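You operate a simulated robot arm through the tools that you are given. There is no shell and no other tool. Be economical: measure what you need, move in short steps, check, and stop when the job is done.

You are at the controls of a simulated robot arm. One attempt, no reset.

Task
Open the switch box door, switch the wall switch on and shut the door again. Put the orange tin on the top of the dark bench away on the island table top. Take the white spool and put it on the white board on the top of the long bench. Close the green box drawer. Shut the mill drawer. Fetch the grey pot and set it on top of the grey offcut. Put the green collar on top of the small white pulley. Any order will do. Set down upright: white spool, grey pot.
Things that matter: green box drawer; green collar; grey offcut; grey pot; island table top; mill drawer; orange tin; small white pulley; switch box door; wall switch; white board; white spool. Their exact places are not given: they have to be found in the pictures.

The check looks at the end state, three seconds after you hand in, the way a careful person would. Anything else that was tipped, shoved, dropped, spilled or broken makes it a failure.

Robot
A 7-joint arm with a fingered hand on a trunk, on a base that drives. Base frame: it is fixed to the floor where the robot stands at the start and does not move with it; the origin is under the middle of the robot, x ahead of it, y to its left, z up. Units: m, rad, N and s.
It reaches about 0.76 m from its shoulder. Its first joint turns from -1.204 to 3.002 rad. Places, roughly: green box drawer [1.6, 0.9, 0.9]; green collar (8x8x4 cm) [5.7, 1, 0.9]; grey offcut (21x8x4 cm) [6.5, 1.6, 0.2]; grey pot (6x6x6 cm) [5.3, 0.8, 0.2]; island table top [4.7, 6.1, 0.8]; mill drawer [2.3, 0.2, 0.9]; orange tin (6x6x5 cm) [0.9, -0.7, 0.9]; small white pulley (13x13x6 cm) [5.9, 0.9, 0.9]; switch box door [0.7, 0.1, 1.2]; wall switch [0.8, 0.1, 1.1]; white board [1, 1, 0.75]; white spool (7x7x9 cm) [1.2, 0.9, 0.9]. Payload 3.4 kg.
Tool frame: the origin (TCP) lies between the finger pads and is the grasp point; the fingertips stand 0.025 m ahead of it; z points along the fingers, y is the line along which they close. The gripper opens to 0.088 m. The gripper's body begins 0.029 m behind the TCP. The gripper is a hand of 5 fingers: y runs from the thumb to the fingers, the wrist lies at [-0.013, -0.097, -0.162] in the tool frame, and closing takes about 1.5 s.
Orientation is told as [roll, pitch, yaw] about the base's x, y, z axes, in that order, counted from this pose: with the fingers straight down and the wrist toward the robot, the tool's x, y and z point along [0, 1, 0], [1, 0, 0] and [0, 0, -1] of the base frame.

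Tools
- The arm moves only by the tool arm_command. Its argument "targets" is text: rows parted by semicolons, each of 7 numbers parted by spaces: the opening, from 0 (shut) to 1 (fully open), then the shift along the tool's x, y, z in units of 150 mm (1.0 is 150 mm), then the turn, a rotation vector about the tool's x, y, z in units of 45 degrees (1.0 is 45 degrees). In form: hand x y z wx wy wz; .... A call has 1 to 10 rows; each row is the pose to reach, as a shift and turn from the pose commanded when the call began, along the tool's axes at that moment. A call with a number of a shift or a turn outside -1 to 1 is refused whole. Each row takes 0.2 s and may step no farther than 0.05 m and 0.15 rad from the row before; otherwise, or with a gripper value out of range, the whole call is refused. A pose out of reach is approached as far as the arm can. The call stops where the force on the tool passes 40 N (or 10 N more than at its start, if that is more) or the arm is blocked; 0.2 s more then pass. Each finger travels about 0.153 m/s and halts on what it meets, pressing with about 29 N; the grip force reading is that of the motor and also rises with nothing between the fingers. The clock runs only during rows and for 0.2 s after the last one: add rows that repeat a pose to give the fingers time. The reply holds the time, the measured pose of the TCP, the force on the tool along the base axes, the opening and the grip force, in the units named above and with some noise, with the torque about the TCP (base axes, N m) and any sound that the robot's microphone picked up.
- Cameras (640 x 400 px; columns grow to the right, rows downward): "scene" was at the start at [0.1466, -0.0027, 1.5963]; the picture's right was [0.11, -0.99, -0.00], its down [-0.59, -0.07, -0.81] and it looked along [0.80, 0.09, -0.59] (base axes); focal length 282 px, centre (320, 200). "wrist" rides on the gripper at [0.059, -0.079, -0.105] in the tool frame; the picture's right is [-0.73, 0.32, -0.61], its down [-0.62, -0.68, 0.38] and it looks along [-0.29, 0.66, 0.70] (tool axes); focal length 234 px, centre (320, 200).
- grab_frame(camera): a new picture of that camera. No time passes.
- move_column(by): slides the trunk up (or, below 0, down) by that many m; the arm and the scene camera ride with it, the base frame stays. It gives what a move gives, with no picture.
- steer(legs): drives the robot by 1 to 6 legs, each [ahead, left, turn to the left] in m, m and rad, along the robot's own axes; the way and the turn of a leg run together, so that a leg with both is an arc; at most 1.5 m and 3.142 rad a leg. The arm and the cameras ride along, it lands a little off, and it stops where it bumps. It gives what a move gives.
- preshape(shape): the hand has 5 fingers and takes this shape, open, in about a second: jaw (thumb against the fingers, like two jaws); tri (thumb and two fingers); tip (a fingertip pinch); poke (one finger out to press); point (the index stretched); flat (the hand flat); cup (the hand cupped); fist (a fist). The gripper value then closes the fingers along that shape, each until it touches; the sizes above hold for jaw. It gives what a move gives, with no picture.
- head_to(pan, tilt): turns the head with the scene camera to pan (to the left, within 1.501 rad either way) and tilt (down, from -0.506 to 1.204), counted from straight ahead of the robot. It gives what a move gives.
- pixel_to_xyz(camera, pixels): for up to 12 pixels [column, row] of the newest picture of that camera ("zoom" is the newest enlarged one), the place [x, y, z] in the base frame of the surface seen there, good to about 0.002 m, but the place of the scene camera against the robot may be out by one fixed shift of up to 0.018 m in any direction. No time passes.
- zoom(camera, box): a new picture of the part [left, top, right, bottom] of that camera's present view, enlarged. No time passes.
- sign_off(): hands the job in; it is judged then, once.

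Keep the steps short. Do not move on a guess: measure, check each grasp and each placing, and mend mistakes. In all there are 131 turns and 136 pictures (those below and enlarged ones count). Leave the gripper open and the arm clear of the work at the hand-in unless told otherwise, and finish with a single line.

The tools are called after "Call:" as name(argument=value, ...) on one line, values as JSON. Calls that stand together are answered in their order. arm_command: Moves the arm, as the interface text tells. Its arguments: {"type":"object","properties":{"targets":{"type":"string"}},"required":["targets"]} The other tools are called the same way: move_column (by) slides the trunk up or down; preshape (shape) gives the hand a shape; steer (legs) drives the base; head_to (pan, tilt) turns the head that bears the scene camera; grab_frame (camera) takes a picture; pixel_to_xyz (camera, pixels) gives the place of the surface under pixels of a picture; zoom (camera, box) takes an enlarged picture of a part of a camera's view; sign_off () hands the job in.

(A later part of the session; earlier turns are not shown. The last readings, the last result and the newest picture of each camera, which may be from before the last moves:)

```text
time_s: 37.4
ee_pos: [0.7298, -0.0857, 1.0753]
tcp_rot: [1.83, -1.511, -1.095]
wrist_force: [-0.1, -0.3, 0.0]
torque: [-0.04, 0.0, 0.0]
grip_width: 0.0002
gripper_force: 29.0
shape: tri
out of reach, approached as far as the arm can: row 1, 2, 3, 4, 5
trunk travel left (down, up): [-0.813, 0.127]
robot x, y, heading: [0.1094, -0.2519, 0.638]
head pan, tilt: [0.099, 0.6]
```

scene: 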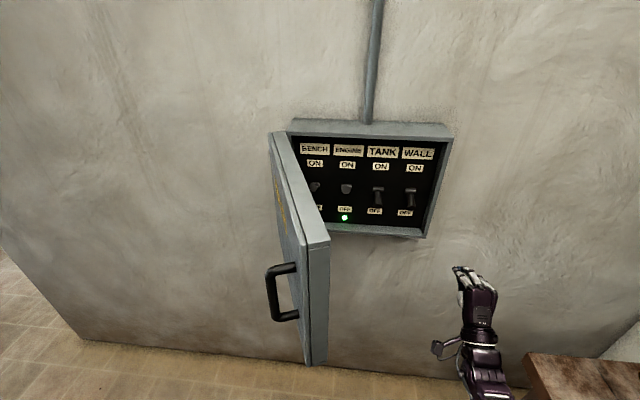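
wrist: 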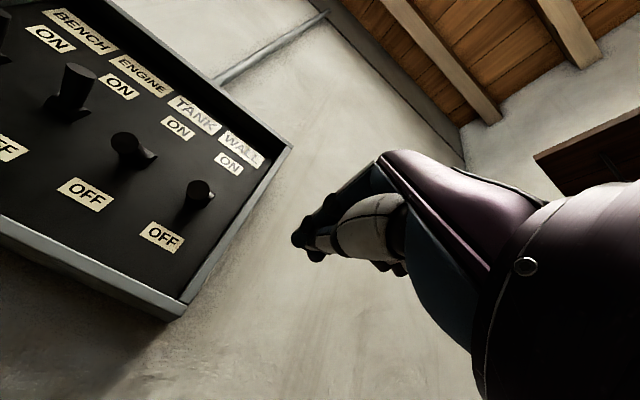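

The arm is stretched out. I'll check where the door edge is and then bring the base closer.

Call:
pixel_to_xyz(camera="scene", pixels=[[318, 240], [315, 300], [270, 290], [305, 360], [276, 140]])

Call:
arm_command(targets="0 0 0 -0.2 0 0 0; 0 0 0 -0.4 0 0 0; 0 0 0 -0.53 0 0 0")

Call:
steer(legs=[[0.1, 0.0, 0]])

Call:
arm_command(targets="0 0.16 0.02 0 0 0 0; 0 0.32 0.04 0 0 0 0; 0 0.47 0.07 0 0 0 0; 0 0.47 0.07 0 0 0 0")

Call:
grab_frame(camera="scene")

```text
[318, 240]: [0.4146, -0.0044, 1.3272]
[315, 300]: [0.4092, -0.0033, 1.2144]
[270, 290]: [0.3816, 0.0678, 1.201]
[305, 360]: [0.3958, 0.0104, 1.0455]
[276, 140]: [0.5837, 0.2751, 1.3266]
```

```text
time_s: 38.2
ee_pos: [0.6837, -0.154, 1.0751]
tcp_rot: [1.825, -1.526, -1.12]
wrist_force: [-0.1, 0.1, 0.8]
torque: [0.02, -0.01, 0.02]
grip_width: 0.0001
gripper_force: 28.7
shape: tri
out of reach, approached as far as the arm can: row 1, 2, 3
trunk travel left (down, up): [-0.813, 0.127]
robot x, y, heading: [0.1121, -0.2572, 0.64]
head pan, tilt: [0.099, 0.6]
```

```text
time_s: 39.3
ee_pos: [0.7643, -0.0944, 1.0727]
tcp_rot: [1.814, -1.526, -1.109]
wrist_force: [0.4, -0.6, -0.6]
torque: [0.02, 0.01, -0.01]
grip_width: 0.0001
gripper_force: 29.4
shape: tri
trunk travel left (down, up): [-0.813, 0.127]
robot x, y, heading: [0.1925, -0.1964, 0.64]
head pan, tilt: [0.099, 0.6]
```

```text
time_s: 40.3
ee_pos: [0.7559, -0.08, 1.0859]
tcp_rot: [1.755, -1.509, -1.024]
wrist_force: [0.3, 0.1, 0.2]
torque: [-0.02, 0.0, 0.04]
grip_width: 0.0001
gripper_force: 29.0
shape: tri
out of reach, approached as far as the arm can: row 1, 2, 3, 4
trunk travel left (down, up): [-0.813, 0.127]
robot x, y, heading: [0.1931, -0.1944, 0.641]
head pan, tilt: [0.099, 0.6]
```

```text
98 pictures are left
```

scene: 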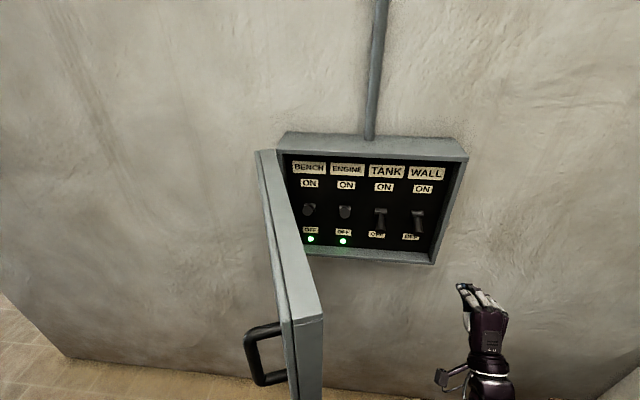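

The wrist is at a joint limit, so I'll shift with the base instead, a bit left and a slight left turn.

Call:
steer(legs=[[0.0, 0.042, 0], [0, 0, 0.07]])

Call:
grab_frame(camera="wrist")

Call:
grab_frame(camera="scene")

```text
time_s: 41.7
ee_pos: [0.7219, -0.0103, 1.0863]
tcp_rot: [1.764, -1.51, -0.965]
wrist_force: [-0.2, -0.3, -0.2]
torque: [-0.03, 0.02, 0.04]
grip_width: 0.0001
gripper_force: 29.4
shape: tri
trunk travel left (down, up): [-0.813, 0.127]
robot x, y, heading: [0.1672, -0.1617, 0.708]
head pan, tilt: [0.099, 0.6]
```

```text
97 pictures are left
```

wrist: 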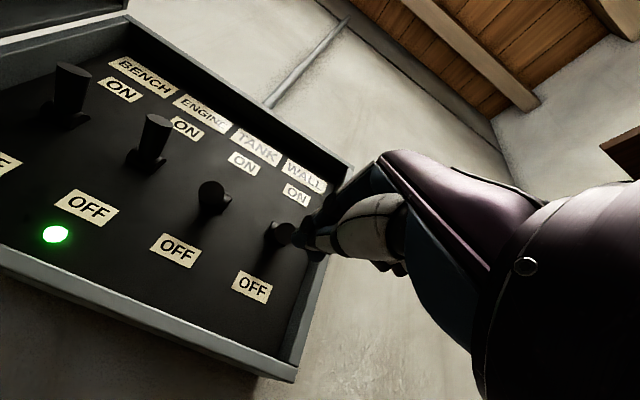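

```text
96 pictures are left
```

scene: 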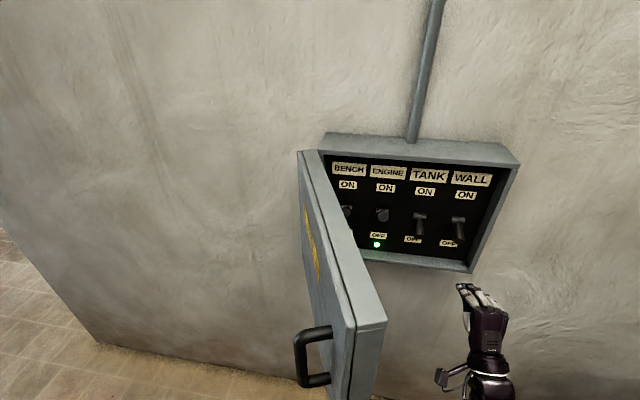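

Hand is lined up at TCP t≈−0.438, just below and right of the lever. I'll push the hand forward into the box under the lever.

Call:
arm_command(targets="0 -0.027 0 0.17 0 0 0; 0 -0.054 0 0.34 0 0 0; 0 -0.08 0 0.5 0 0 0; 0 -0.107 0 0.67 0 0 0; 0 -0.107 0 0.67 0 0 0")

Call:
grab_frame(camera="wrist")

```text
time_s: 42.9
ee_pos: [0.8055, 0.0504, 1.0871]
tcp_rot: [1.783, -1.511, -0.986]
wrist_force: [-0.4, -0.7, 0.3]
torque: [0.04, -0.03, 0.04]
grip_width: 0.0
gripper_force: 29.0
shape: tri
trunk travel left (down, up): [-0.813, 0.127]
robot x, y, heading: [0.1688, -0.162, 0.71]
head pan, tilt: [0.099, 0.6]
```

```text
95 pictures are left
```

wrist: 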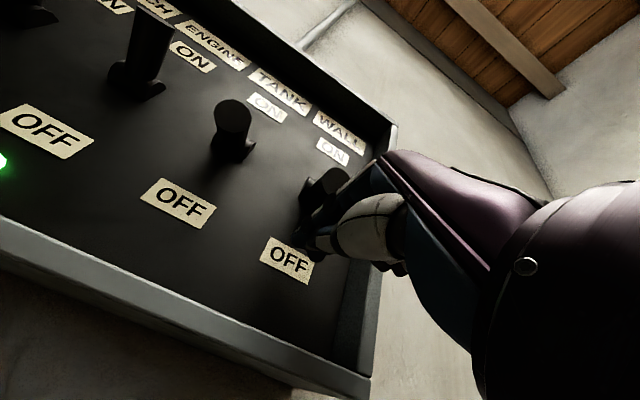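

The fingertips are under the lever. I'll lift straight up.

Call:
arm_command(targets="0 0 0.1 0 0 0 0; 0 0 0.2 0 0 0 0; 0 0 0.3 0 0 0 0; 0 0 0.4 0 0 0 0; 0 0 0.5 0 0 0 0; 0 0 0.6 0 0 0 0; 0 0 0.6 0 0 0 0")

Call:
grab_frame(camera="wrist")

Call:
zoom(camera="scene", box=[320, 120, 530, 300])

```text
time_s: 44.2
ee_pos: [0.8073, 0.0475, 1.1557]
tcp_rot: [1.242, -1.508, -0.445]
wrist_force: [-3.5, -8.2, -14.3]
torque: [-0.14, 0.16, -0.02]
grip_width: 0.0004
gripper_force: 28.8
shape: tri
trunk travel left (down, up): [-0.813, 0.127]
robot x, y, heading: [0.1648, -0.1627, 0.711]
head pan, tilt: [0.099, 0.6]
heard: click
stopped in row 6: the force on the tool passed its limit at 46 N (the readings are from after the stop); the commanded pose is now the measured one
```

```text
94 pictures are left
```

wrist: 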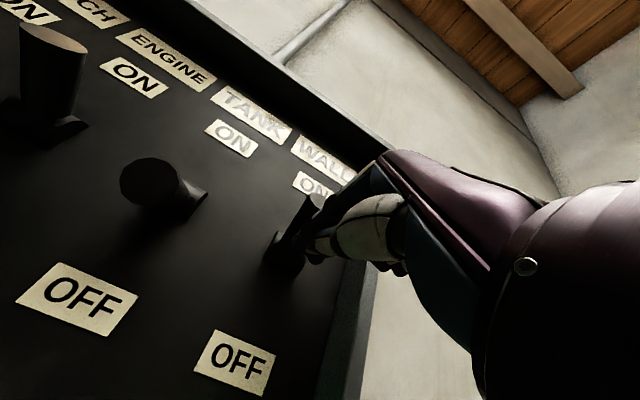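

```text
2.22 times, centred on (425, 210) of scene
```

zoom: 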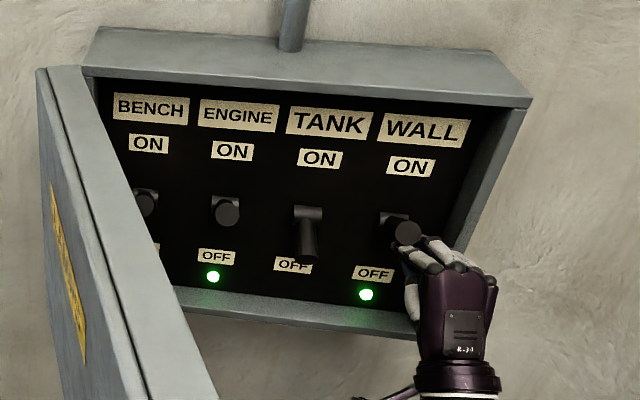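

It clicked, the green WALL light is lit and the lever is up. I'll back the hand down a touch and out.

Call:
arm_command(targets="0 0 -0.13 0 0 0 0; 0 0.03 -0.2 -0.2 0 0 0; 0 0.06 -0.2 -0.4 0 0 0; 0 0.08 -0.2 -0.6 0 0 0; 0 0.11 -0.2 -0.8 0 0 0; 0 0.11 -0.2 -0.95 0 0 0")

Call:
grab_frame(camera="scene")

```text
time_s: 45.6
ee_pos: [0.6922, -0.0442, 1.1339]
tcp_rot: [1.369, -1.511, -0.571]
wrist_force: [-0.9, -0.6, 0.1]
torque: [0.01, 0.0, 0.01]
grip_width: 0.0
gripper_force: 28.7
shape: tri
trunk travel left (down, up): [-0.813, 0.127]
robot x, y, heading: [0.164, -0.1581, 0.713]
head pan, tilt: [0.099, 0.6]
```

```text
92 pictures are left
```

scene: 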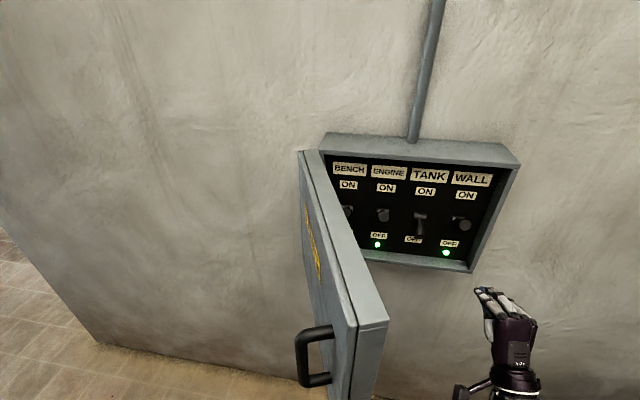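

The switch is on. Next I'll go round to the outer side of the door to push it shut: square up, back off 40 cm, then move left.

Call:
steer(legs=[[0, 0, -0.07], [-0.4, 0, 0], [0, 0.42, 0]])

Call:
grab_frame(camera="scene")

```text
time_s: 50.7
ee_pos: [0.1331, 0.0186, 1.1323]
tcp_rot: [1.364, -1.513, -0.624]
wrist_force: [-0.5, 0.0, -0.6]
torque: [0.03, 0.0, -0.03]
grip_width: 0.0
gripper_force: 29.3
shape: tri
trunk travel left (down, up): [-0.813, 0.127]
robot x, y, heading: [-0.399, -0.0666, 0.65]
head pan, tilt: [0.099, 0.6]
```

```text
91 pictures are left
```

scene: 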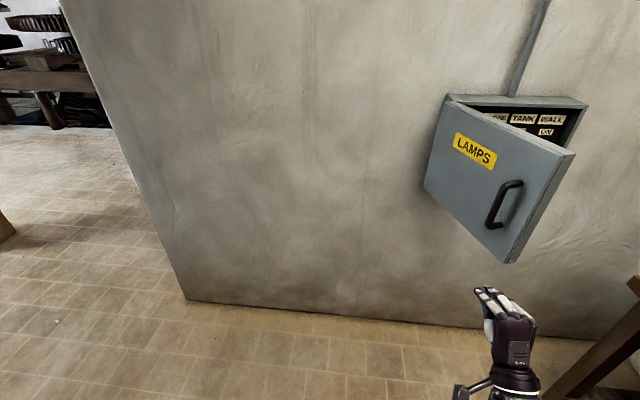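

As planned, the hand is left of and in front of the door. I'll go forward 28 cm, then right 20 cm to push the door.

Call:
steer(legs=[[0.28, 0, 0], [0, -0.2, 0]])

Call:
grab_frame(camera="scene")

```text
time_s: 53.9
ee_pos: [0.4761, 0.0345, 1.131]
tcp_rot: [1.364, -1.512, -0.615]
wrist_force: [0.4, 0.1, -1.0]
torque: [0.01, -0.03, -0.02]
grip_width: 0.0001
gripper_force: 28.9
shape: tri
trunk travel left (down, up): [-0.813, 0.127]
robot x, y, heading: [-0.0595, -0.0554, 0.655]
head pan, tilt: [0.099, 0.6]
```

```text
90 pictures are left
```

scene: 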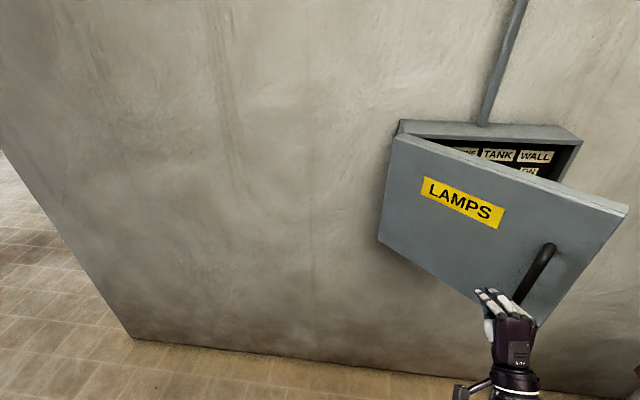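

Door is swinging shut. I'll push forward with a small drift to the right.

Call:
steer(legs=[[0.1, -0.06, 0], [0.08, -0.03, 0]])

Call:
grab_frame(camera="scene")

```text
time_s: 55.8
ee_pos: [0.6711, 0.0737, 1.1303]
tcp_rot: [1.354, -1.511, -0.605]
wrist_force: [0.1, 0.3, -1.0]
torque: [-0.05, -0.01, 0.0]
grip_width: 0.0
gripper_force: 29.0
shape: tri
trunk travel left (down, up): [-0.813, 0.127]
robot x, y, heading: [0.1404, -0.0155, 0.658]
head pan, tilt: [0.099, 0.6]
```

```text
89 pictures are left
```

scene: 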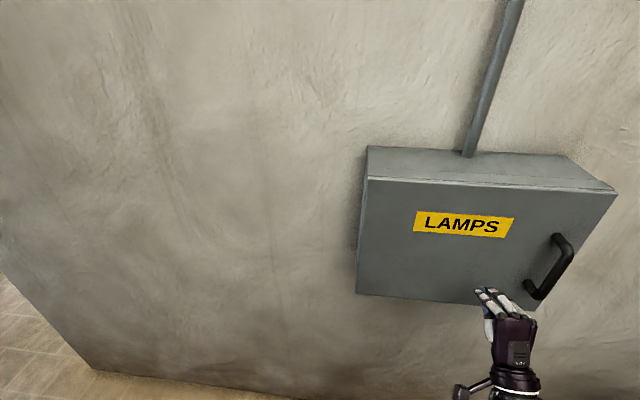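

It looks nearly shut. I'll press forward gently until I feel contact.

Call:
steer(legs=[[0.06, 0, 0]])

Call:
steer(legs=[[-0.25, 0, 0]])

Call:
grab_frame(camera="scene")

```text
time_s: 56.8
ee_pos: [0.7031, 0.1, 1.1347]
tcp_rot: [1.616, -1.511, -0.861]
wrist_force: [-5.3, -4.8, 1.6]
torque: [0.01, -0.01, -0.06]
grip_width: 0.0
gripper_force: 28.8
shape: tri
trunk travel left (down, up): [-0.813, 0.127]
robot x, y, heading: [0.18, 0.0177, 0.652]
head pan, tilt: [0.099, 0.6]
stopped in leg 1: the force on the tool passed its limit at 106 N (the readings are from after the stop); the commanded pose is now the measured one
```

```text
time_s: 58.6
ee_pos: [0.5074, -0.0517, 1.1325]
tcp_rot: [1.566, -1.513, -0.818]
wrist_force: [-0.5, -0.5, -0.1]
torque: [0.01, 0.03, -0.01]
grip_width: 0.0003
gripper_force: 28.9
shape: tri
trunk travel left (down, up): [-0.813, 0.127]
robot x, y, heading: [-0.0225, -0.1419, 0.652]
head pan, tilt: [0.099, 0.6]
```

```text
88 pictures are left
```

scene: 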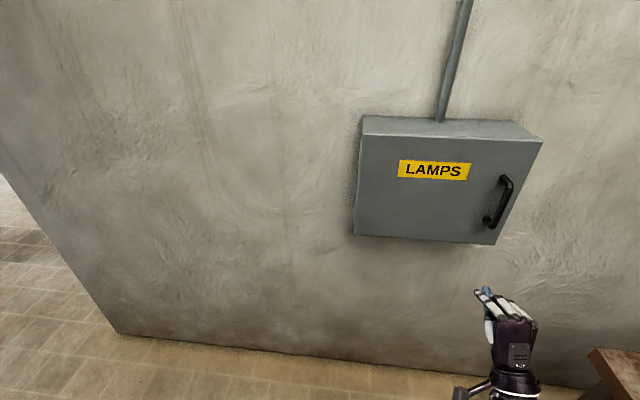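

Door is shut. Now the orange tin: I'll bring the hand back to fingers-down and then turn to face the dark bench.

Call:
arm_command(targets="0 0 0 0 0.167 0 0; 0 0 0 0 0.333 0 0; 0 0 0 0 0.5 0 0; 0 0 0 0 0.667 0 0; 0 0 0 0 0.833 0 0; 0 0 0 0 1 0 0")

Call:
arm_command(targets="0.2 0 0 0 0.167 0 0; 0.4 0 0 0 0.333 0 0; 0.6 0 0 0 0.5 0 0; 0.8 0 0 0 0.667 0 0; 1 0 0 0 0.833 0 0; 1 0 0 0 0.92 0 0; 1 0 0 0 0.92 0 0")

Call:
steer(legs=[[-0.1, 0, 0], [0, 0, -1.585]])

Call:
head_to(pan=0.0, tilt=0.5)

Call:
grab_frame(camera="scene")

```text
time_s: 60.0
ee_pos: [0.5078, -0.0523, 1.1331]
tcp_rot: [0.085, -0.782, 0.689]
wrist_force: [-0.4, 0.0, -0.4]
torque: [0.01, -0.01, -0.02]
grip_width: 0.0001
gripper_force: 29.1
shape: tri
trunk travel left (down, up): [-0.813, 0.127]
robot x, y, heading: [-0.0183, -0.1412, 0.65]
head pan, tilt: [0.099, 0.6]
```

```text
time_s: 61.6
ee_pos: [0.5067, -0.0539, 1.1335]
tcp_rot: [0.059, -0.061, 0.743]
wrist_force: [0.0, 0.5, -0.3]
torque: [-0.01, 0.01, 0.0]
grip_width: 0.088
gripper_force: 0.0
shape: tri
trunk travel left (down, up): [-0.813, 0.127]
robot x, y, heading: [-0.0213, -0.1387, 0.654]
head pan, tilt: [0.099, 0.6]
```

```text
time_s: 66.7
ee_pos: [-0.0386, -0.733, 1.1332]
tcp_rot: [0.06, -0.063, -0.872]
wrist_force: [-1.4, -0.6, 0.8]
torque: [0.01, 0.0, 0.0]
grip_width: 0.0879
gripper_force: 0.1
shape: tri
trunk travel left (down, up): [-0.813, 0.127]
robot x, y, heading: [-0.1011, -0.198, -0.963]
head pan, tilt: [0.099, 0.6]
```

```text
time_s: 67.3
ee_pos: [-0.0378, -0.7311, 1.1332]
tcp_rot: [0.059, -0.062, -0.874]
wrist_force: [0.5, 0.2, 0.1]
torque: [0.0, -0.01, 0.0]
grip_width: 0.0878
gripper_force: 0.1
shape: tri
trunk travel left (down, up): [-0.813, 0.127]
robot x, y, heading: [-0.1019, -0.1993, -0.962]
head pan, tilt: [0.0, 0.499]
```

```text
87 pictures are left
```

scene: 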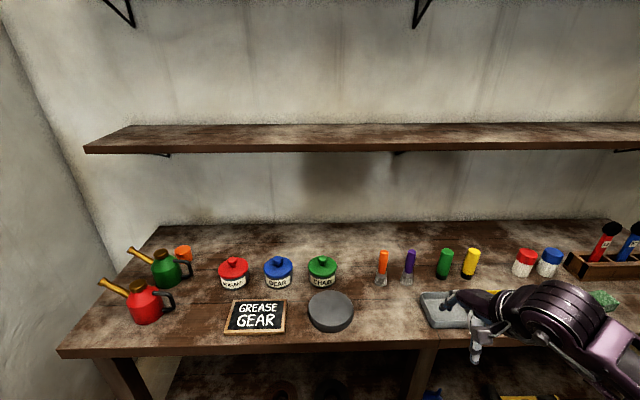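

The orange tin is at (183,253), behind the green can. I'll zoom in to judge the gaps.

Call:
zoom(camera="scene", box=[90, 210, 290, 340])

Call:
pixel_to_xyz(camera="zoom", pixels=[[275, 120], [320, 118], [298, 140], [298, 117], [220, 150], [240, 185], [300, 225], [450, 180], [200, 110], [330, 150], [260, 160], [320, 200]])

```text
3.08 times, centred on (190, 275) of scene
```

zoom: 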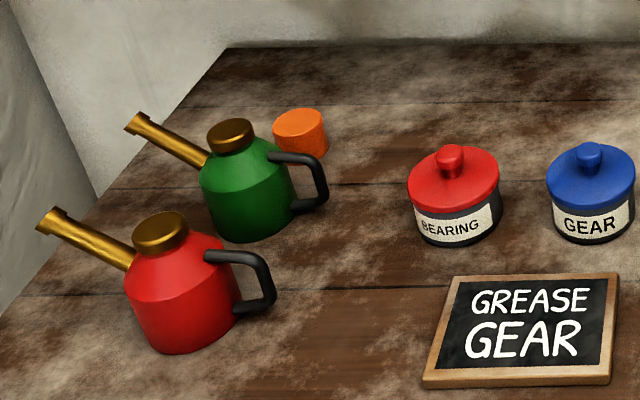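

```text
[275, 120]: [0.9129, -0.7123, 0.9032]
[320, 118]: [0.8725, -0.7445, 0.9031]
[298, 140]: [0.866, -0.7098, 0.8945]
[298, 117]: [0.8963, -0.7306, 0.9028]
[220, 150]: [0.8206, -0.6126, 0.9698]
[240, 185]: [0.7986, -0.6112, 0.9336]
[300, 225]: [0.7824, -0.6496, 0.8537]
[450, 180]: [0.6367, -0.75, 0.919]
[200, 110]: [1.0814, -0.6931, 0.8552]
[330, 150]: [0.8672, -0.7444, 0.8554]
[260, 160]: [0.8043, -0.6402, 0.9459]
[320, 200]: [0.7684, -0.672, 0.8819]
```

The gap between tin and can is about 9 cm. I'll come from above with the wrist to the right so the forearm avoids the green can. First I'll move the base in front of it.

Call:
steer(legs=[[0, 0.3, 0.03], [0.28, 0, 0]])

Call:
grab_frame(camera="scene")

Call:
grab_frame(camera="wrist")

```text
time_s: 71.0
ee_pos: [0.3887, -0.7804, 1.1329]
tcp_rot: [0.059, -0.062, -0.841]
wrist_force: [-0.3, 0.6, 0.5]
torque: [-0.01, 0.01, 0.02]
grip_width: 0.0878
gripper_force: 0.1
shape: tri
trunk travel left (down, up): [-0.813, 0.127]
robot x, y, heading: [0.3089, -0.2487, -0.936]
head pan, tilt: [0.0, 0.499]
```

```text
85 pictures are left
```

scene: 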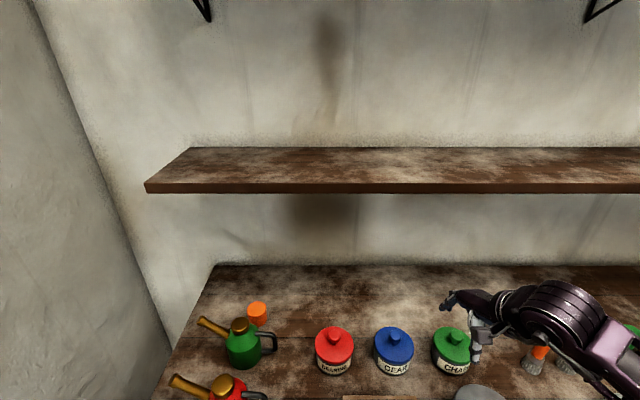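

```text
84 pictures are left
```

wrist: 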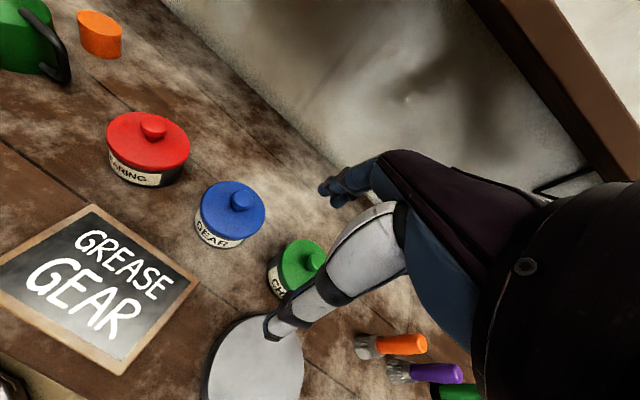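

The tin is at (98,36) in the wrist view and (257,312) in the scene view. I'll measure in both, plus the shelf edge.

Call:
pixel_to_xyz(camera="wrist", pixels=[[82, 14], [121, 40], [100, 22], [80, 38], [100, 50], [30, 20], [68, 75], [230, 195]])

Call:
pixel_to_xyz(camera="scene", pixels=[[257, 306], [249, 308], [265, 309], [257, 320], [240, 326], [400, 188], [150, 190], [393, 335], [272, 345], [258, 270]])

```text
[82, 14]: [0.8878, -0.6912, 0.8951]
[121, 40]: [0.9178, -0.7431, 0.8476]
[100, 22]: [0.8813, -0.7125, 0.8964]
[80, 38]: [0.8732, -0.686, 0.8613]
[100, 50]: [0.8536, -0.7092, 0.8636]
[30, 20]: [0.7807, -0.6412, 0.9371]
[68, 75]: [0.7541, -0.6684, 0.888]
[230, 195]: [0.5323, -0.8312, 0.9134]
```

```text
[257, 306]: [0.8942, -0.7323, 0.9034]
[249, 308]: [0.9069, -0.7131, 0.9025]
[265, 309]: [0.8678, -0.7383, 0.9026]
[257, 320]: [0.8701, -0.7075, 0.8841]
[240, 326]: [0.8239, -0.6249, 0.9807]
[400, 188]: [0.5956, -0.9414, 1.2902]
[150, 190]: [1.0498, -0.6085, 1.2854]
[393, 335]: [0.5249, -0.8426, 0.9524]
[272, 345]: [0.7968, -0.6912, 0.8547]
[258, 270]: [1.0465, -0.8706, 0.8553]
```

Scene shift holds in base axes, so the tin centre is at about (0.8835, −0.7175) with its top at 0.896. I'll slide the base left 18 cm, then turn and lower the hand in the free lane.

Call:
steer(legs=[[0, 0.18, 0]])

Call:
arm_command(targets="1 0.183 0.073 0.14 0.021 -0.01 -0.176; 1 0.367 0.146 0.28 0.042 -0.02 -0.352; 1 0.55 0.22 0.44 0.063 -0.03 -0.528; 1 0.734 0.292 0.65 0.084 -0.04 -0.704; 1 0.917 0.365 0.887 0.105 -0.048 -0.88; 1 0.917 0.365 0.887 0.105 -0.048 -0.88")

Call:
grab_frame(camera="scene")

Call:
grab_frame(camera="wrist")

```text
time_s: 72.5
ee_pos: [0.5342, -0.6744, 1.1323]
tcp_rot: [0.06, -0.062, -0.843]
wrist_force: [-0.3, -0.9, -0.4]
torque: [-0.01, 0.01, 0.02]
grip_width: 0.0879
gripper_force: 0.1
shape: tri
trunk travel left (down, up): [-0.813, 0.127]
robot x, y, heading: [0.4521, -0.1435, -0.935]
head pan, tilt: [0.0, 0.499]
```

```text
time_s: 73.9
ee_pos: [0.6866, -0.6233, 1.0149]
tcp_rot: [-0.003, 0.0, -0.148]
wrist_force: [-0.5, 0.2, -0.3]
torque: [-0.01, -0.01, -0.03]
grip_width: 0.088
gripper_force: 0.2
shape: tri
trunk travel left (down, up): [-0.813, 0.127]
robot x, y, heading: [0.4577, -0.1467, -0.936]
head pan, tilt: [0.0, 0.499]
```

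```text
83 pictures are left
```

scene: 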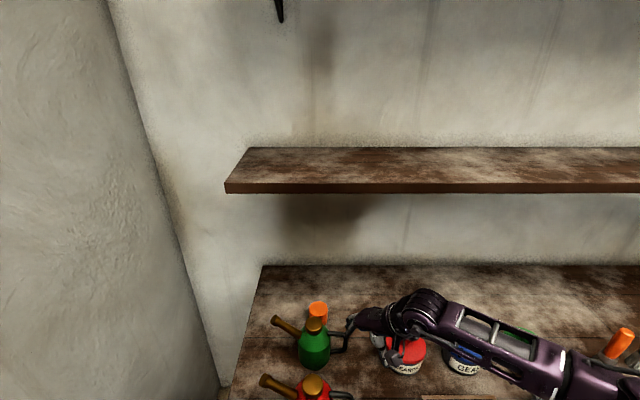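

```text
82 pictures are left
```

wrist: 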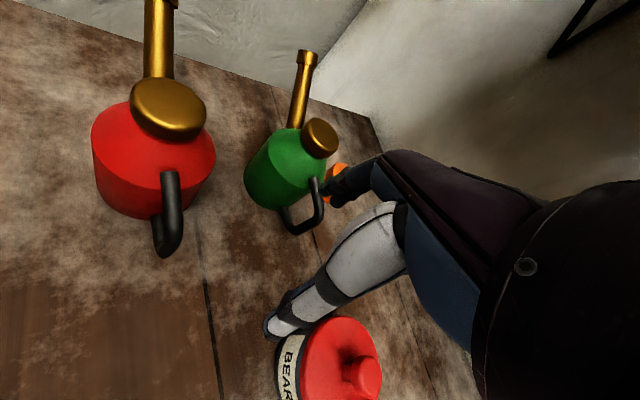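

Good, the hand is in the lane right of the green can. I'll go over the tin at this height.

Call:
arm_command(targets="1 -0.08 0.23 0 0 0 0; 1 -0.16 0.46 0 0 0 0; 1 -0.24 0.7 0 0 0 0; 1 -0.24 0.7 0 0 0 0")

Call:
arm_command(targets="1 -0.06 0.23 0 0 0 0; 1 -0.12 0.46 0 0 0 0; 1 -0.187 0.69 0.05 0 0 0; 1 -0.187 0.69 0.05 0 0 0")

Call:
grab_frame(camera="wrist")

Call:
grab_frame(camera="scene")

```text
time_s: 74.9
ee_pos: [0.7396, -0.6523, 1.0139]
tcp_rot: [-0.002, 0.004, -0.15]
wrist_force: [0.3, 0.2, -0.4]
torque: [-0.01, 0.07, -0.03]
grip_width: 0.0882
gripper_force: 0.1
shape: tri
out of reach, approached as far as the arm can: row 2, 3, 4
trunk travel left (down, up): [-0.813, 0.127]
robot x, y, heading: [0.455, -0.1453, -0.937]
head pan, tilt: [0.0, 0.499]
```

```text
time_s: 75.9
ee_pos: [0.739, -0.6504, 1.0148]
tcp_rot: [-0.001, 0.003, -0.151]
wrist_force: [0.1, 0.2, 0.1]
torque: [0.0, 0.01, 0.04]
grip_width: 0.088
gripper_force: 0.1
shape: tri
out of reach, approached as far as the arm can: row 1, 2, 3, 4
trunk travel left (down, up): [-0.813, 0.127]
robot x, y, heading: [0.4576, -0.1449, -0.935]
head pan, tilt: [0.0, 0.499]
```

```text
81 pictures are left
```

wrist: 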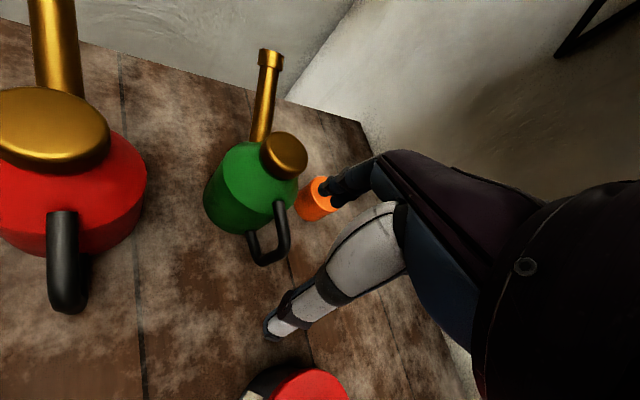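

```text
80 pictures are left
```

scene: 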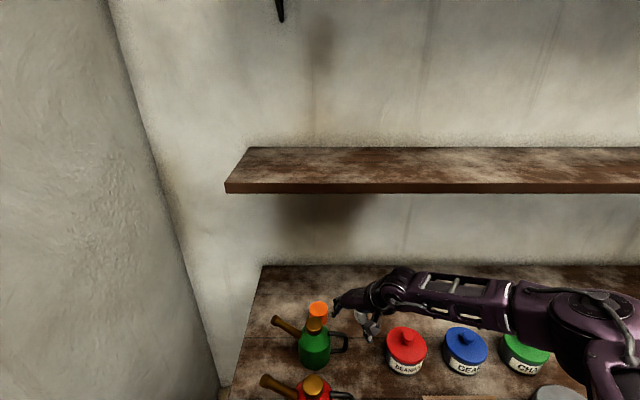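

Arm is at full stretch. I'll raise the hand while turning it to a straighter reach, then lower the trunk and drive 8 cm closer.

Call:
arm_command(targets="1 0 -0.1 -0.2 0 0 0.13; 1 0 -0.2 -0.4 0 0 0.26; 1 0 -0.2 -0.6 0 0 0.39; 1 0 -0.2 -0.8 0 0 0.51; 1 0 -0.2 -0.8 0 0 0.51")

Call:
move_column(by=-0.12)

Call:
steer(legs=[[0.08, 0, 0]])

```text
time_s: 77.1
ee_pos: [0.71, -0.6483, 1.1351]
tcp_rot: [-0.003, 0.001, -0.551]
wrist_force: [0.9, -0.9, 0.2]
torque: [0.0, 0.0, 0.01]
grip_width: 0.0881
gripper_force: 0.0
shape: tri
trunk travel left (down, up): [-0.813, 0.127]
robot x, y, heading: [0.4558, -0.146, -0.937]
head pan, tilt: [0.0, 0.499]
```

```text
time_s: 78.6
ee_pos: [0.7099, -0.6473, 1.0145]
tcp_rot: [-0.004, 0.002, -0.551]
wrist_force: [0.0, -0.2, -0.5]
torque: [0.0, 0.0, -0.01]
grip_width: 0.0879
gripper_force: 0.1
shape: tri
trunk travel left (down, up): [-0.693, 0.247]
robot x, y, heading: [0.4568, -0.1419, -0.938]
head pan, tilt: [0.0, 0.499]
```

```text
time_s: 79.6
ee_pos: [0.7566, -0.7132, 1.0144]
tcp_rot: [-0.004, 0.002, -0.55]
wrist_force: [0.4, 0.1, -0.1]
torque: [0.02, -0.01, -0.03]
grip_width: 0.0882
gripper_force: 0.0
shape: tri
trunk travel left (down, up): [-0.693, 0.247]
robot x, y, heading: [0.5032, -0.2076, -0.938]
head pan, tilt: [0.0, 0.499]
```

Now over to the tin: 11 cm forward and 6 cm left.

Call:
arm_command(targets="1 0.105 0.184 0 0 0 0; 1 0.21 0.37 0 0 0 0; 1 0.315 0.55 0 0 0 0; 1 0.42 0.735 0 0 0 0; 1 0.42 0.735 0 0 0 0")

Call:
grab_frame(camera="wrist")

Call:
grab_frame(camera="scene")

```text
time_s: 80.8
ee_pos: [0.883, -0.7162, 1.0152]
tcp_rot: [-0.001, 0.002, -0.552]
wrist_force: [-1.0, -0.1, 0.1]
torque: [0.01, -0.01, 0.01]
grip_width: 0.088
gripper_force: 0.0
shape: tri
trunk travel left (down, up): [-0.693, 0.247]
robot x, y, heading: [0.5059, -0.2072, -0.935]
head pan, tilt: [0.0, 0.499]
```

```text
79 pictures are left
```

wrist: 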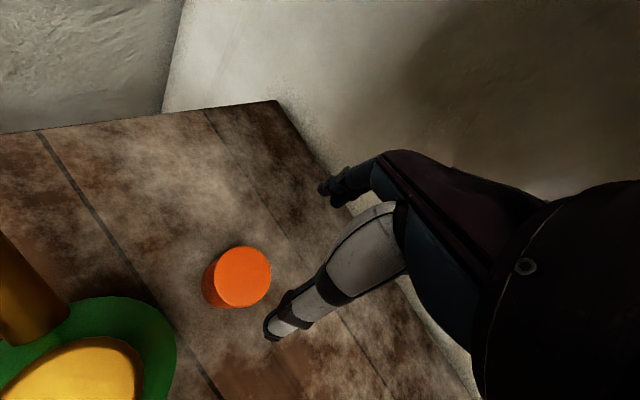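

```text
78 pictures are left
```

scene: 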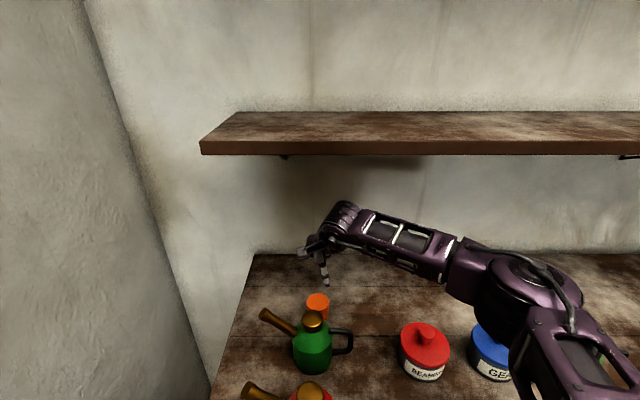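

I'll measure the tin with the wrist camera now.

Call:
pixel_to_xyz(camera="wrist", pixels=[[244, 277], [222, 265], [266, 287], [250, 250], [238, 302], [205, 290], [85, 375], [150, 330]])

```text
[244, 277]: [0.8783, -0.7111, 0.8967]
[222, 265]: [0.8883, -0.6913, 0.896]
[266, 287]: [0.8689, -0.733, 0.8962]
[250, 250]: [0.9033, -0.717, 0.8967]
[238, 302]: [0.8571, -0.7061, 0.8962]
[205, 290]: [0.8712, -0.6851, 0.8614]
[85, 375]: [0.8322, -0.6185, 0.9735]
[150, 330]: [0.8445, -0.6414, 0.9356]
```

The tin centre is at (0.8795, −0.712), but the wrist camera would come down onto the green can's cap. I'll turn the hand about 43° left so the wrist and camera hang over the free lane.

Call:
arm_command(targets="1 0 0 0 0 0 -0.16; 1 0 0 0 0 0 -0.32; 1 0 0 0 0 0 -0.48; 1 0 0 0 0 0 -0.64; 1 0 0 0 0 0 -0.8; 1 0 -0.03 0 0 0 -0.955; 1 0.01 -0.03 0 0 0 -0.955")

Call:
grab_frame(camera="scene")

Call:
grab_frame(camera="wrist")

```text
time_s: 82.4
ee_pos: [0.8524, -0.6951, 1.0054]
tcp_rot: [-0.006, 0.002, -0.116]
wrist_force: [-0.4, 0.2, -0.1]
torque: [0.04, 0.01, -0.03]
grip_width: 0.0878
gripper_force: 0.1
shape: tri
out of reach, approached as far as the arm can: row 3, 4, 5, 6, 7
trunk travel left (down, up): [-0.693, 0.247]
robot x, y, heading: [0.5055, -0.2106, -0.937]
head pan, tilt: [0.0, 0.499]
```

```text
77 pictures are left
```

scene: 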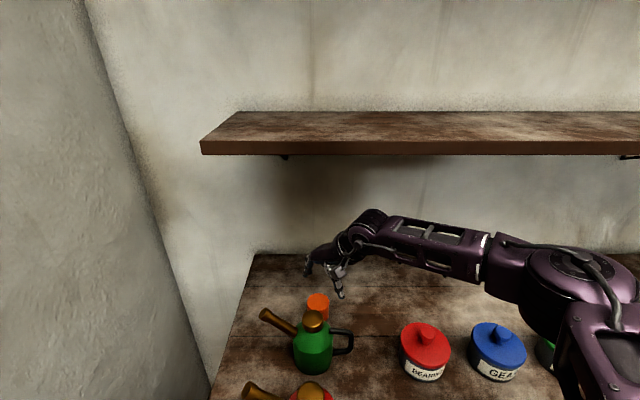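

```text
76 pictures are left
```

wrist: 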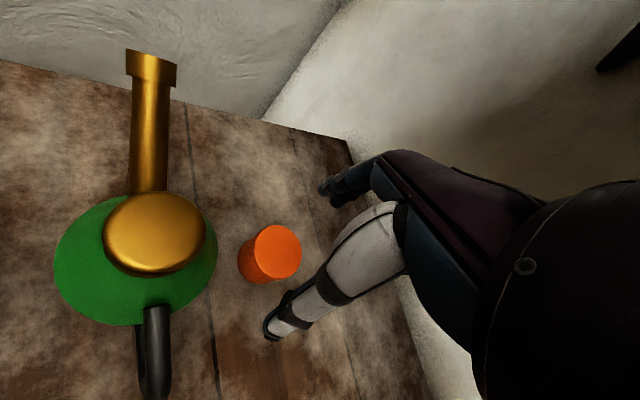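

Still a bit short. I'll back off, raise the hand relative to the trunk, lower the trunk for reach, and come in more diagonally from the right.

Call:
steer(legs=[[-0.15, 0, 0]])

Call:
arm_command(targets="1 0 0 -0.2 0 0 0; 1 0 0 -0.4 0 0 0; 1 0 0 -0.6 0 0 0; 1 0 0 -0.8 0 0 0; 1 0 0 -1 0 0 0; 1 0 0 -1 0 0 0")

Call:
move_column(by=-0.15)

Call:
steer(legs=[[0, -0.17, 0], [0, 0, 0.25]])

Call:
grab_frame(camera="scene")

```text
time_s: 83.8
ee_pos: [0.7651, -0.5765, 1.0061]
tcp_rot: [-0.007, 0.001, -0.118]
wrist_force: [0.4, 0.3, 0.5]
torque: [-0.01, 0.02, -0.04]
grip_width: 0.0879
gripper_force: 0.0
shape: tri
trunk travel left (down, up): [-0.693, 0.247]
robot x, y, heading: [0.4163, -0.0914, -0.933]
head pan, tilt: [0.0, 0.499]
```

```text
time_s: 85.2
ee_pos: [0.7657, -0.576, 1.0459]
tcp_rot: [-0.006, 0.0, -0.12]
wrist_force: [0.5, 0.5, 0.0]
torque: [0.01, 0.03, 0.01]
grip_width: 0.0882
gripper_force: 0.1
shape: tri
out of reach, approached as far as the arm can: row 2, 3, 4, 5, 6
trunk travel left (down, up): [-0.693, 0.247]
robot x, y, heading: [0.4142, -0.0899, -0.935]
head pan, tilt: [0.0, 0.499]
```

```text
time_s: 86.9
ee_pos: [0.7657, -0.5759, 0.8955]
tcp_rot: [-0.008, 0.002, -0.121]
wrist_force: [0.4, 2.2, 0.3]
torque: [-0.02, 0.02, 0.08]
grip_width: 0.0875
gripper_force: 0.0
shape: tri
trunk travel left (down, up): [-0.543, 0.397]
robot x, y, heading: [0.4182, -0.0916, -0.937]
head pan, tilt: [0.0, 0.499]
```

```text
time_s: 89.3
ee_pos: [0.7386, -0.5736, 0.8961]
tcp_rot: [-0.006, 0.002, 0.135]
wrist_force: [-0.5, -1.3, 0.4]
torque: [-0.05, -0.01, 0.0]
grip_width: 0.0878
gripper_force: 0.0
shape: tri
trunk travel left (down, up): [-0.543, 0.397]
robot x, y, heading: [0.2758, -0.1898, -0.678]
head pan, tilt: [0.0, 0.499]
```

```text
75 pictures are left
```

scene: 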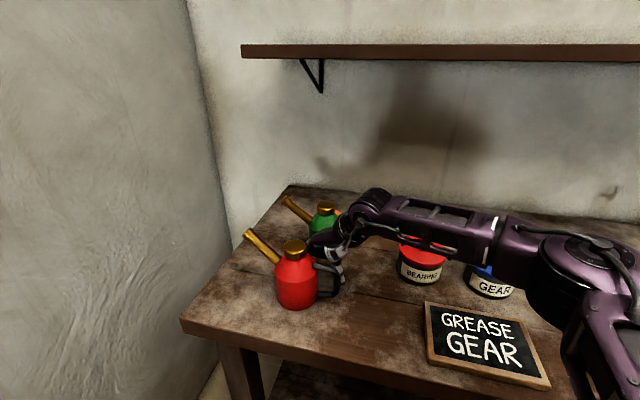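

The lift was limited, so the hand is now low and close to the red can. I'll check the wrist view before moving.

Call:
grab_frame(camera="wrist")

Call:
zoom(camera="scene", box=[220, 170, 460, 330])

```text
74 pictures are left
```

wrist: 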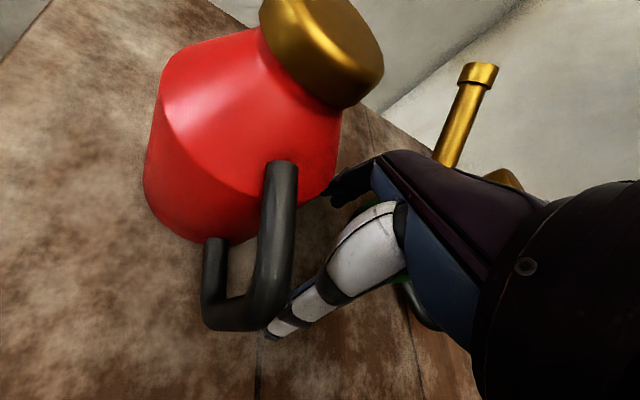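

```text
2.50 times, centred on (340, 250) of scene
```

zoom: 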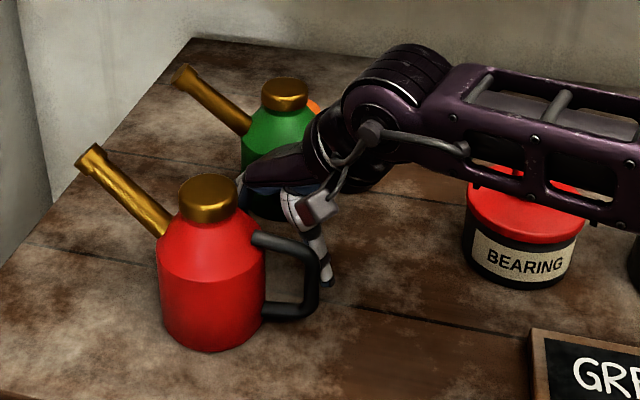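

Nothing seems touched. I'll raise the trunk straight up 12 cm to lift clear.

Call:
move_column(by=0.12)

Call:
grab_frame(camera="scene")

Call:
pixel_to_xyz(camera="scene", pixels=[[300, 286], [297, 270], [322, 235], [330, 215], [420, 285], [292, 240], [340, 300]])

```text
time_s: 90.8
ee_pos: [0.7383, -0.5731, 1.015]
tcp_rot: [-0.005, 0.001, 0.135]
wrist_force: [-0.3, -1.4, 1.0]
torque: [-0.01, -0.02, -0.04]
grip_width: 0.0881
gripper_force: 0.0
shape: tri
trunk travel left (down, up): [-0.663, 0.277]
robot x, y, heading: [0.2788, -0.1889, -0.682]
head pan, tilt: [0.0, 0.499]
```

```text
72 pictures are left
```

scene: 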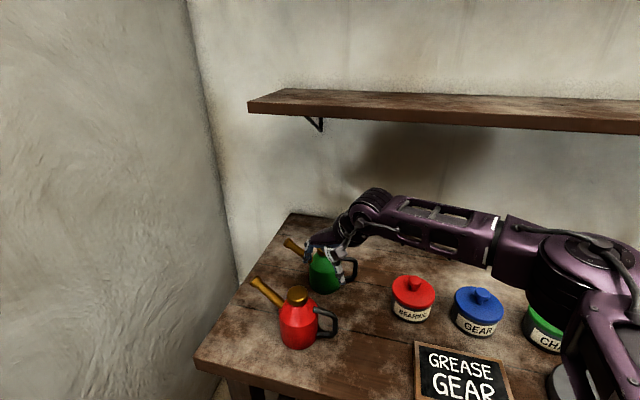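

```text
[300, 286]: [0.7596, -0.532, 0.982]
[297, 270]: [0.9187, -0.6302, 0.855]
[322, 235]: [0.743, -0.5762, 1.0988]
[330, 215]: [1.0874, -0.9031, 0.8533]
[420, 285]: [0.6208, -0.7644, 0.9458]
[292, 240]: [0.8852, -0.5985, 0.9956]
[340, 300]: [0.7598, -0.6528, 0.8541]
```

Clear again. I'll raise another 3 cm, turn a bit left and drive diagonally in so the hand is over the tin.

Call:
move_column(by=0.03)

Call:
steer(legs=[[0, 0, 0.1], [0, -0.098, 0], [0.19, 0, 0]])

Call:
grab_frame(camera="wrist")

Call:
grab_frame(camera="scene")

```text
time_s: 91.5
ee_pos: [0.7404, -0.5741, 1.0462]
tcp_rot: [-0.005, 0.002, 0.134]
wrist_force: [-0.3, -0.4, 0.6]
torque: [0.02, 0.02, 0.0]
grip_width: 0.0881
gripper_force: 0.0
shape: tri
trunk travel left (down, up): [-0.693, 0.247]
robot x, y, heading: [0.2785, -0.1932, -0.677]
head pan, tilt: [0.0, 0.499]
```

```text
time_s: 94.3
ee_pos: [0.8586, -0.7037, 1.0444]
tcp_rot: [-0.003, 0.003, 0.221]
wrist_force: [0.8, 0.1, 0.0]
torque: [0.02, -0.03, -0.03]
grip_width: 0.088
gripper_force: 0.0
shape: tri
trunk travel left (down, up): [-0.693, 0.247]
robot x, y, heading: [0.366, -0.3626, -0.588]
head pan, tilt: [0.0, 0.499]
stopped in leg 3: the robot was blocked; the commanded pose is now the measured one
```

```text
71 pictures are left
```

wrist: 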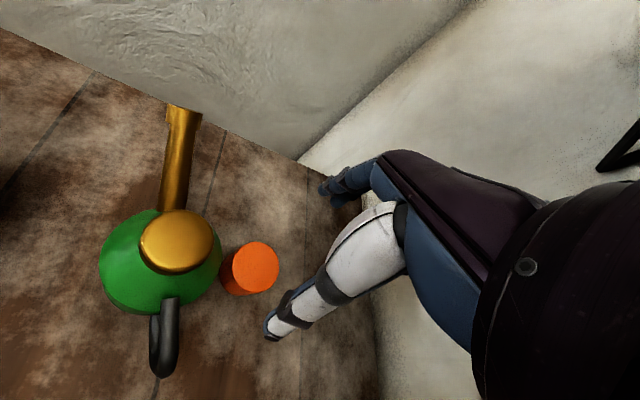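

```text
70 pictures are left
```

scene: 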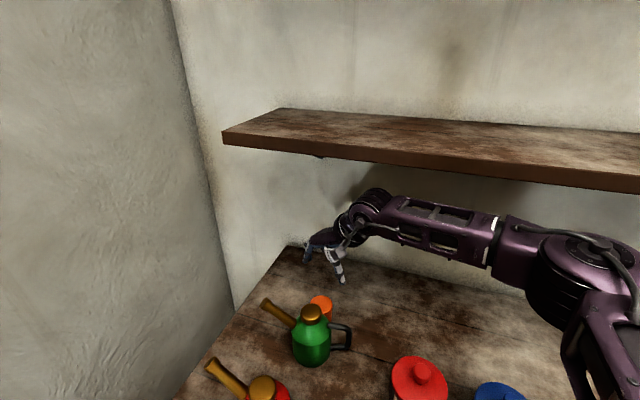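

Gently stopped against the bench, only 2 cm short. I'll re-measure the tin with the wrist camera and nudge the arm.

Call:
pixel_to_xyz(camera="wrist", pixels=[[255, 265], [236, 258], [276, 275], [262, 244], [250, 290]])

Call:
arm_command(targets="1 -0.04 0.06 0 0 0 0; 1 -0.083 0.125 0 0 0 0; 1 -0.083 0.125 0 0 0 0")

```text
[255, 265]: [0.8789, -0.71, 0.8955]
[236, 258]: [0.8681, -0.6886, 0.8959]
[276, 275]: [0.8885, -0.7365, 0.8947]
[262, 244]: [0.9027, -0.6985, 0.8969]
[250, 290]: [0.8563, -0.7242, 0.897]
```

```text
time_s: 95.1
ee_pos: [0.8573, -0.7042, 1.0457]
tcp_rot: [-0.006, 0.002, 0.22]
wrist_force: [-0.9, 0.2, 0.1]
torque: [0.0, 0.01, 0.04]
grip_width: 0.0881
gripper_force: 0.1
shape: tri
out of reach, approached as far as the arm can: row 1, 2, 3
trunk travel left (down, up): [-0.693, 0.247]
robot x, y, heading: [0.3683, -0.362, -0.593]
head pan, tilt: [0.0, 0.499]
```

The arm is at its limit in this yaw. I'll trade about 11° of hand turn for the missing 2 cm.

Call:
arm_command(targets="1 0 0 0 0 0 0.12; 1 -0.04 0.06 0 0 0 0.25; 1 -0.08 0.133 0 0 0 0.25; 1 -0.08 0.133 0 0 0 0.25")

```text
time_s: 96.1
ee_pos: [0.8789, -0.7114, 1.0456]
tcp_rot: [-0.005, 0.0, 0.025]
wrist_force: [0.2, -0.3, 0.2]
torque: [0.0, -0.02, 0.0]
grip_width: 0.0878
gripper_force: 0.0
shape: tri
trunk travel left (down, up): [-0.693, 0.247]
robot x, y, heading: [0.3685, -0.3657, -0.593]
head pan, tilt: [0.0, 0.499]
```

Directly over the tin. I'll lower the trunk most of the way and check the clearance to the green can.

Call:
move_column(by=-0.12)

Call:
grab_frame(camera="scene")

Call:
grab_frame(camera="wrist")

Call:
zoom(camera="scene", box=[240, 130, 440, 290])

```text
time_s: 97.6
ee_pos: [0.8788, -0.7114, 0.927]
tcp_rot: [-0.005, 0.001, 0.027]
wrist_force: [-0.3, 0.0, 0.4]
torque: [0.01, -0.02, 0.0]
grip_width: 0.088
gripper_force: 0.0
shape: tri
trunk travel left (down, up): [-0.573, 0.367]
robot x, y, heading: [0.367, -0.3664, -0.596]
head pan, tilt: [0.0, 0.499]
```

```text
69 pictures are left
```

scene: 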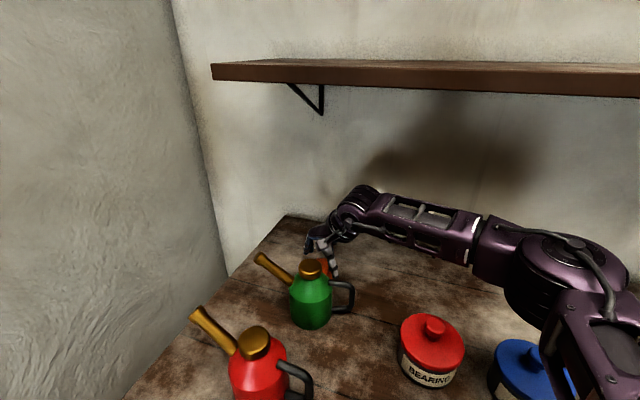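

```text
68 pictures are left
```

wrist: 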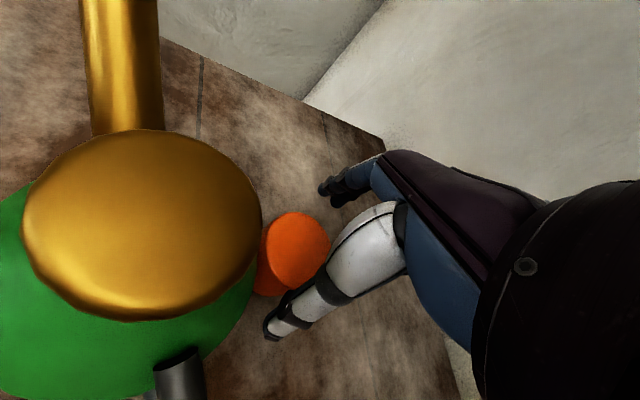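

```text
2.50 times, centred on (340, 210) of scene
```

zoom: 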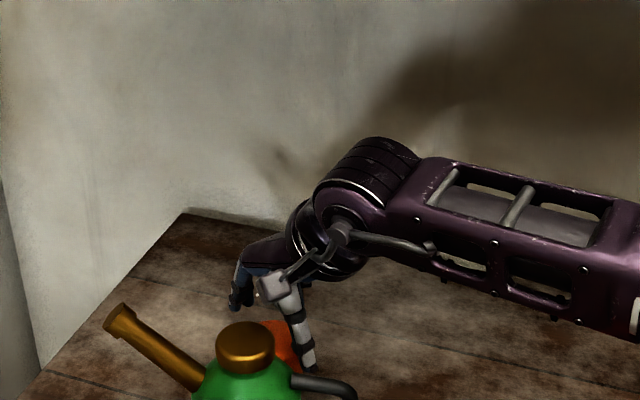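

I'll measure the cap against the wrist camera block.

Call:
pixel_to_xyz(camera="wrist", pixels=[[145, 225], [255, 200], [250, 250], [150, 315], [40, 250], [298, 250], [315, 215], [275, 275], [180, 370], [230, 290]])

```text
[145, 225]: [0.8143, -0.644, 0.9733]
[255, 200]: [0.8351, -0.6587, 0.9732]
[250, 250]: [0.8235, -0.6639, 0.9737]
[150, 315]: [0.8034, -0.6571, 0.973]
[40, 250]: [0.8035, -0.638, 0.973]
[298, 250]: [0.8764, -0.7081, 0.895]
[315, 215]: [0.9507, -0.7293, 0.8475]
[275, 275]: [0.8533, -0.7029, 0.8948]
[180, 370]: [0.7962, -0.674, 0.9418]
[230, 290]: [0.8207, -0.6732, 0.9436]
```

The cap reads about 3 cm away from my earlier measurement. I'll verify with the scene camera whether the green can moved.

Call:
pixel_to_xyz(camera="scene", pixels=[[310, 265], [303, 263], [317, 267], [310, 295], [254, 330], [432, 324]])

Call:
zoom(camera="scene", box=[180, 220, 400, 400])

```text
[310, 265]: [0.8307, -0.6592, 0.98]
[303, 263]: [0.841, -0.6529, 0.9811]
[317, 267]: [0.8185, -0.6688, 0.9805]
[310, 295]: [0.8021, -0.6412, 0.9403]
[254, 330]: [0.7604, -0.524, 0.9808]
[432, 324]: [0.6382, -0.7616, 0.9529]
```

```text
2.22 times, centred on (290, 310) of scene
```

zoom: 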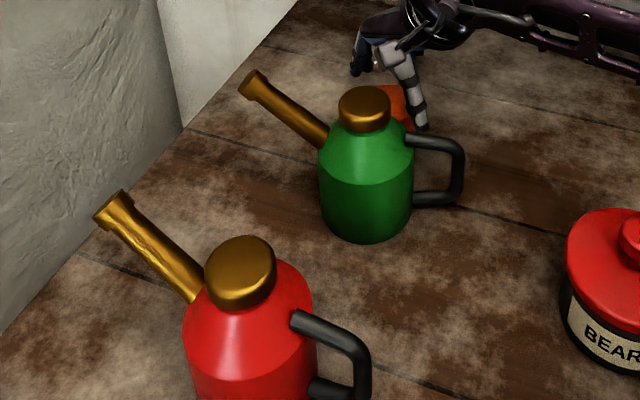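

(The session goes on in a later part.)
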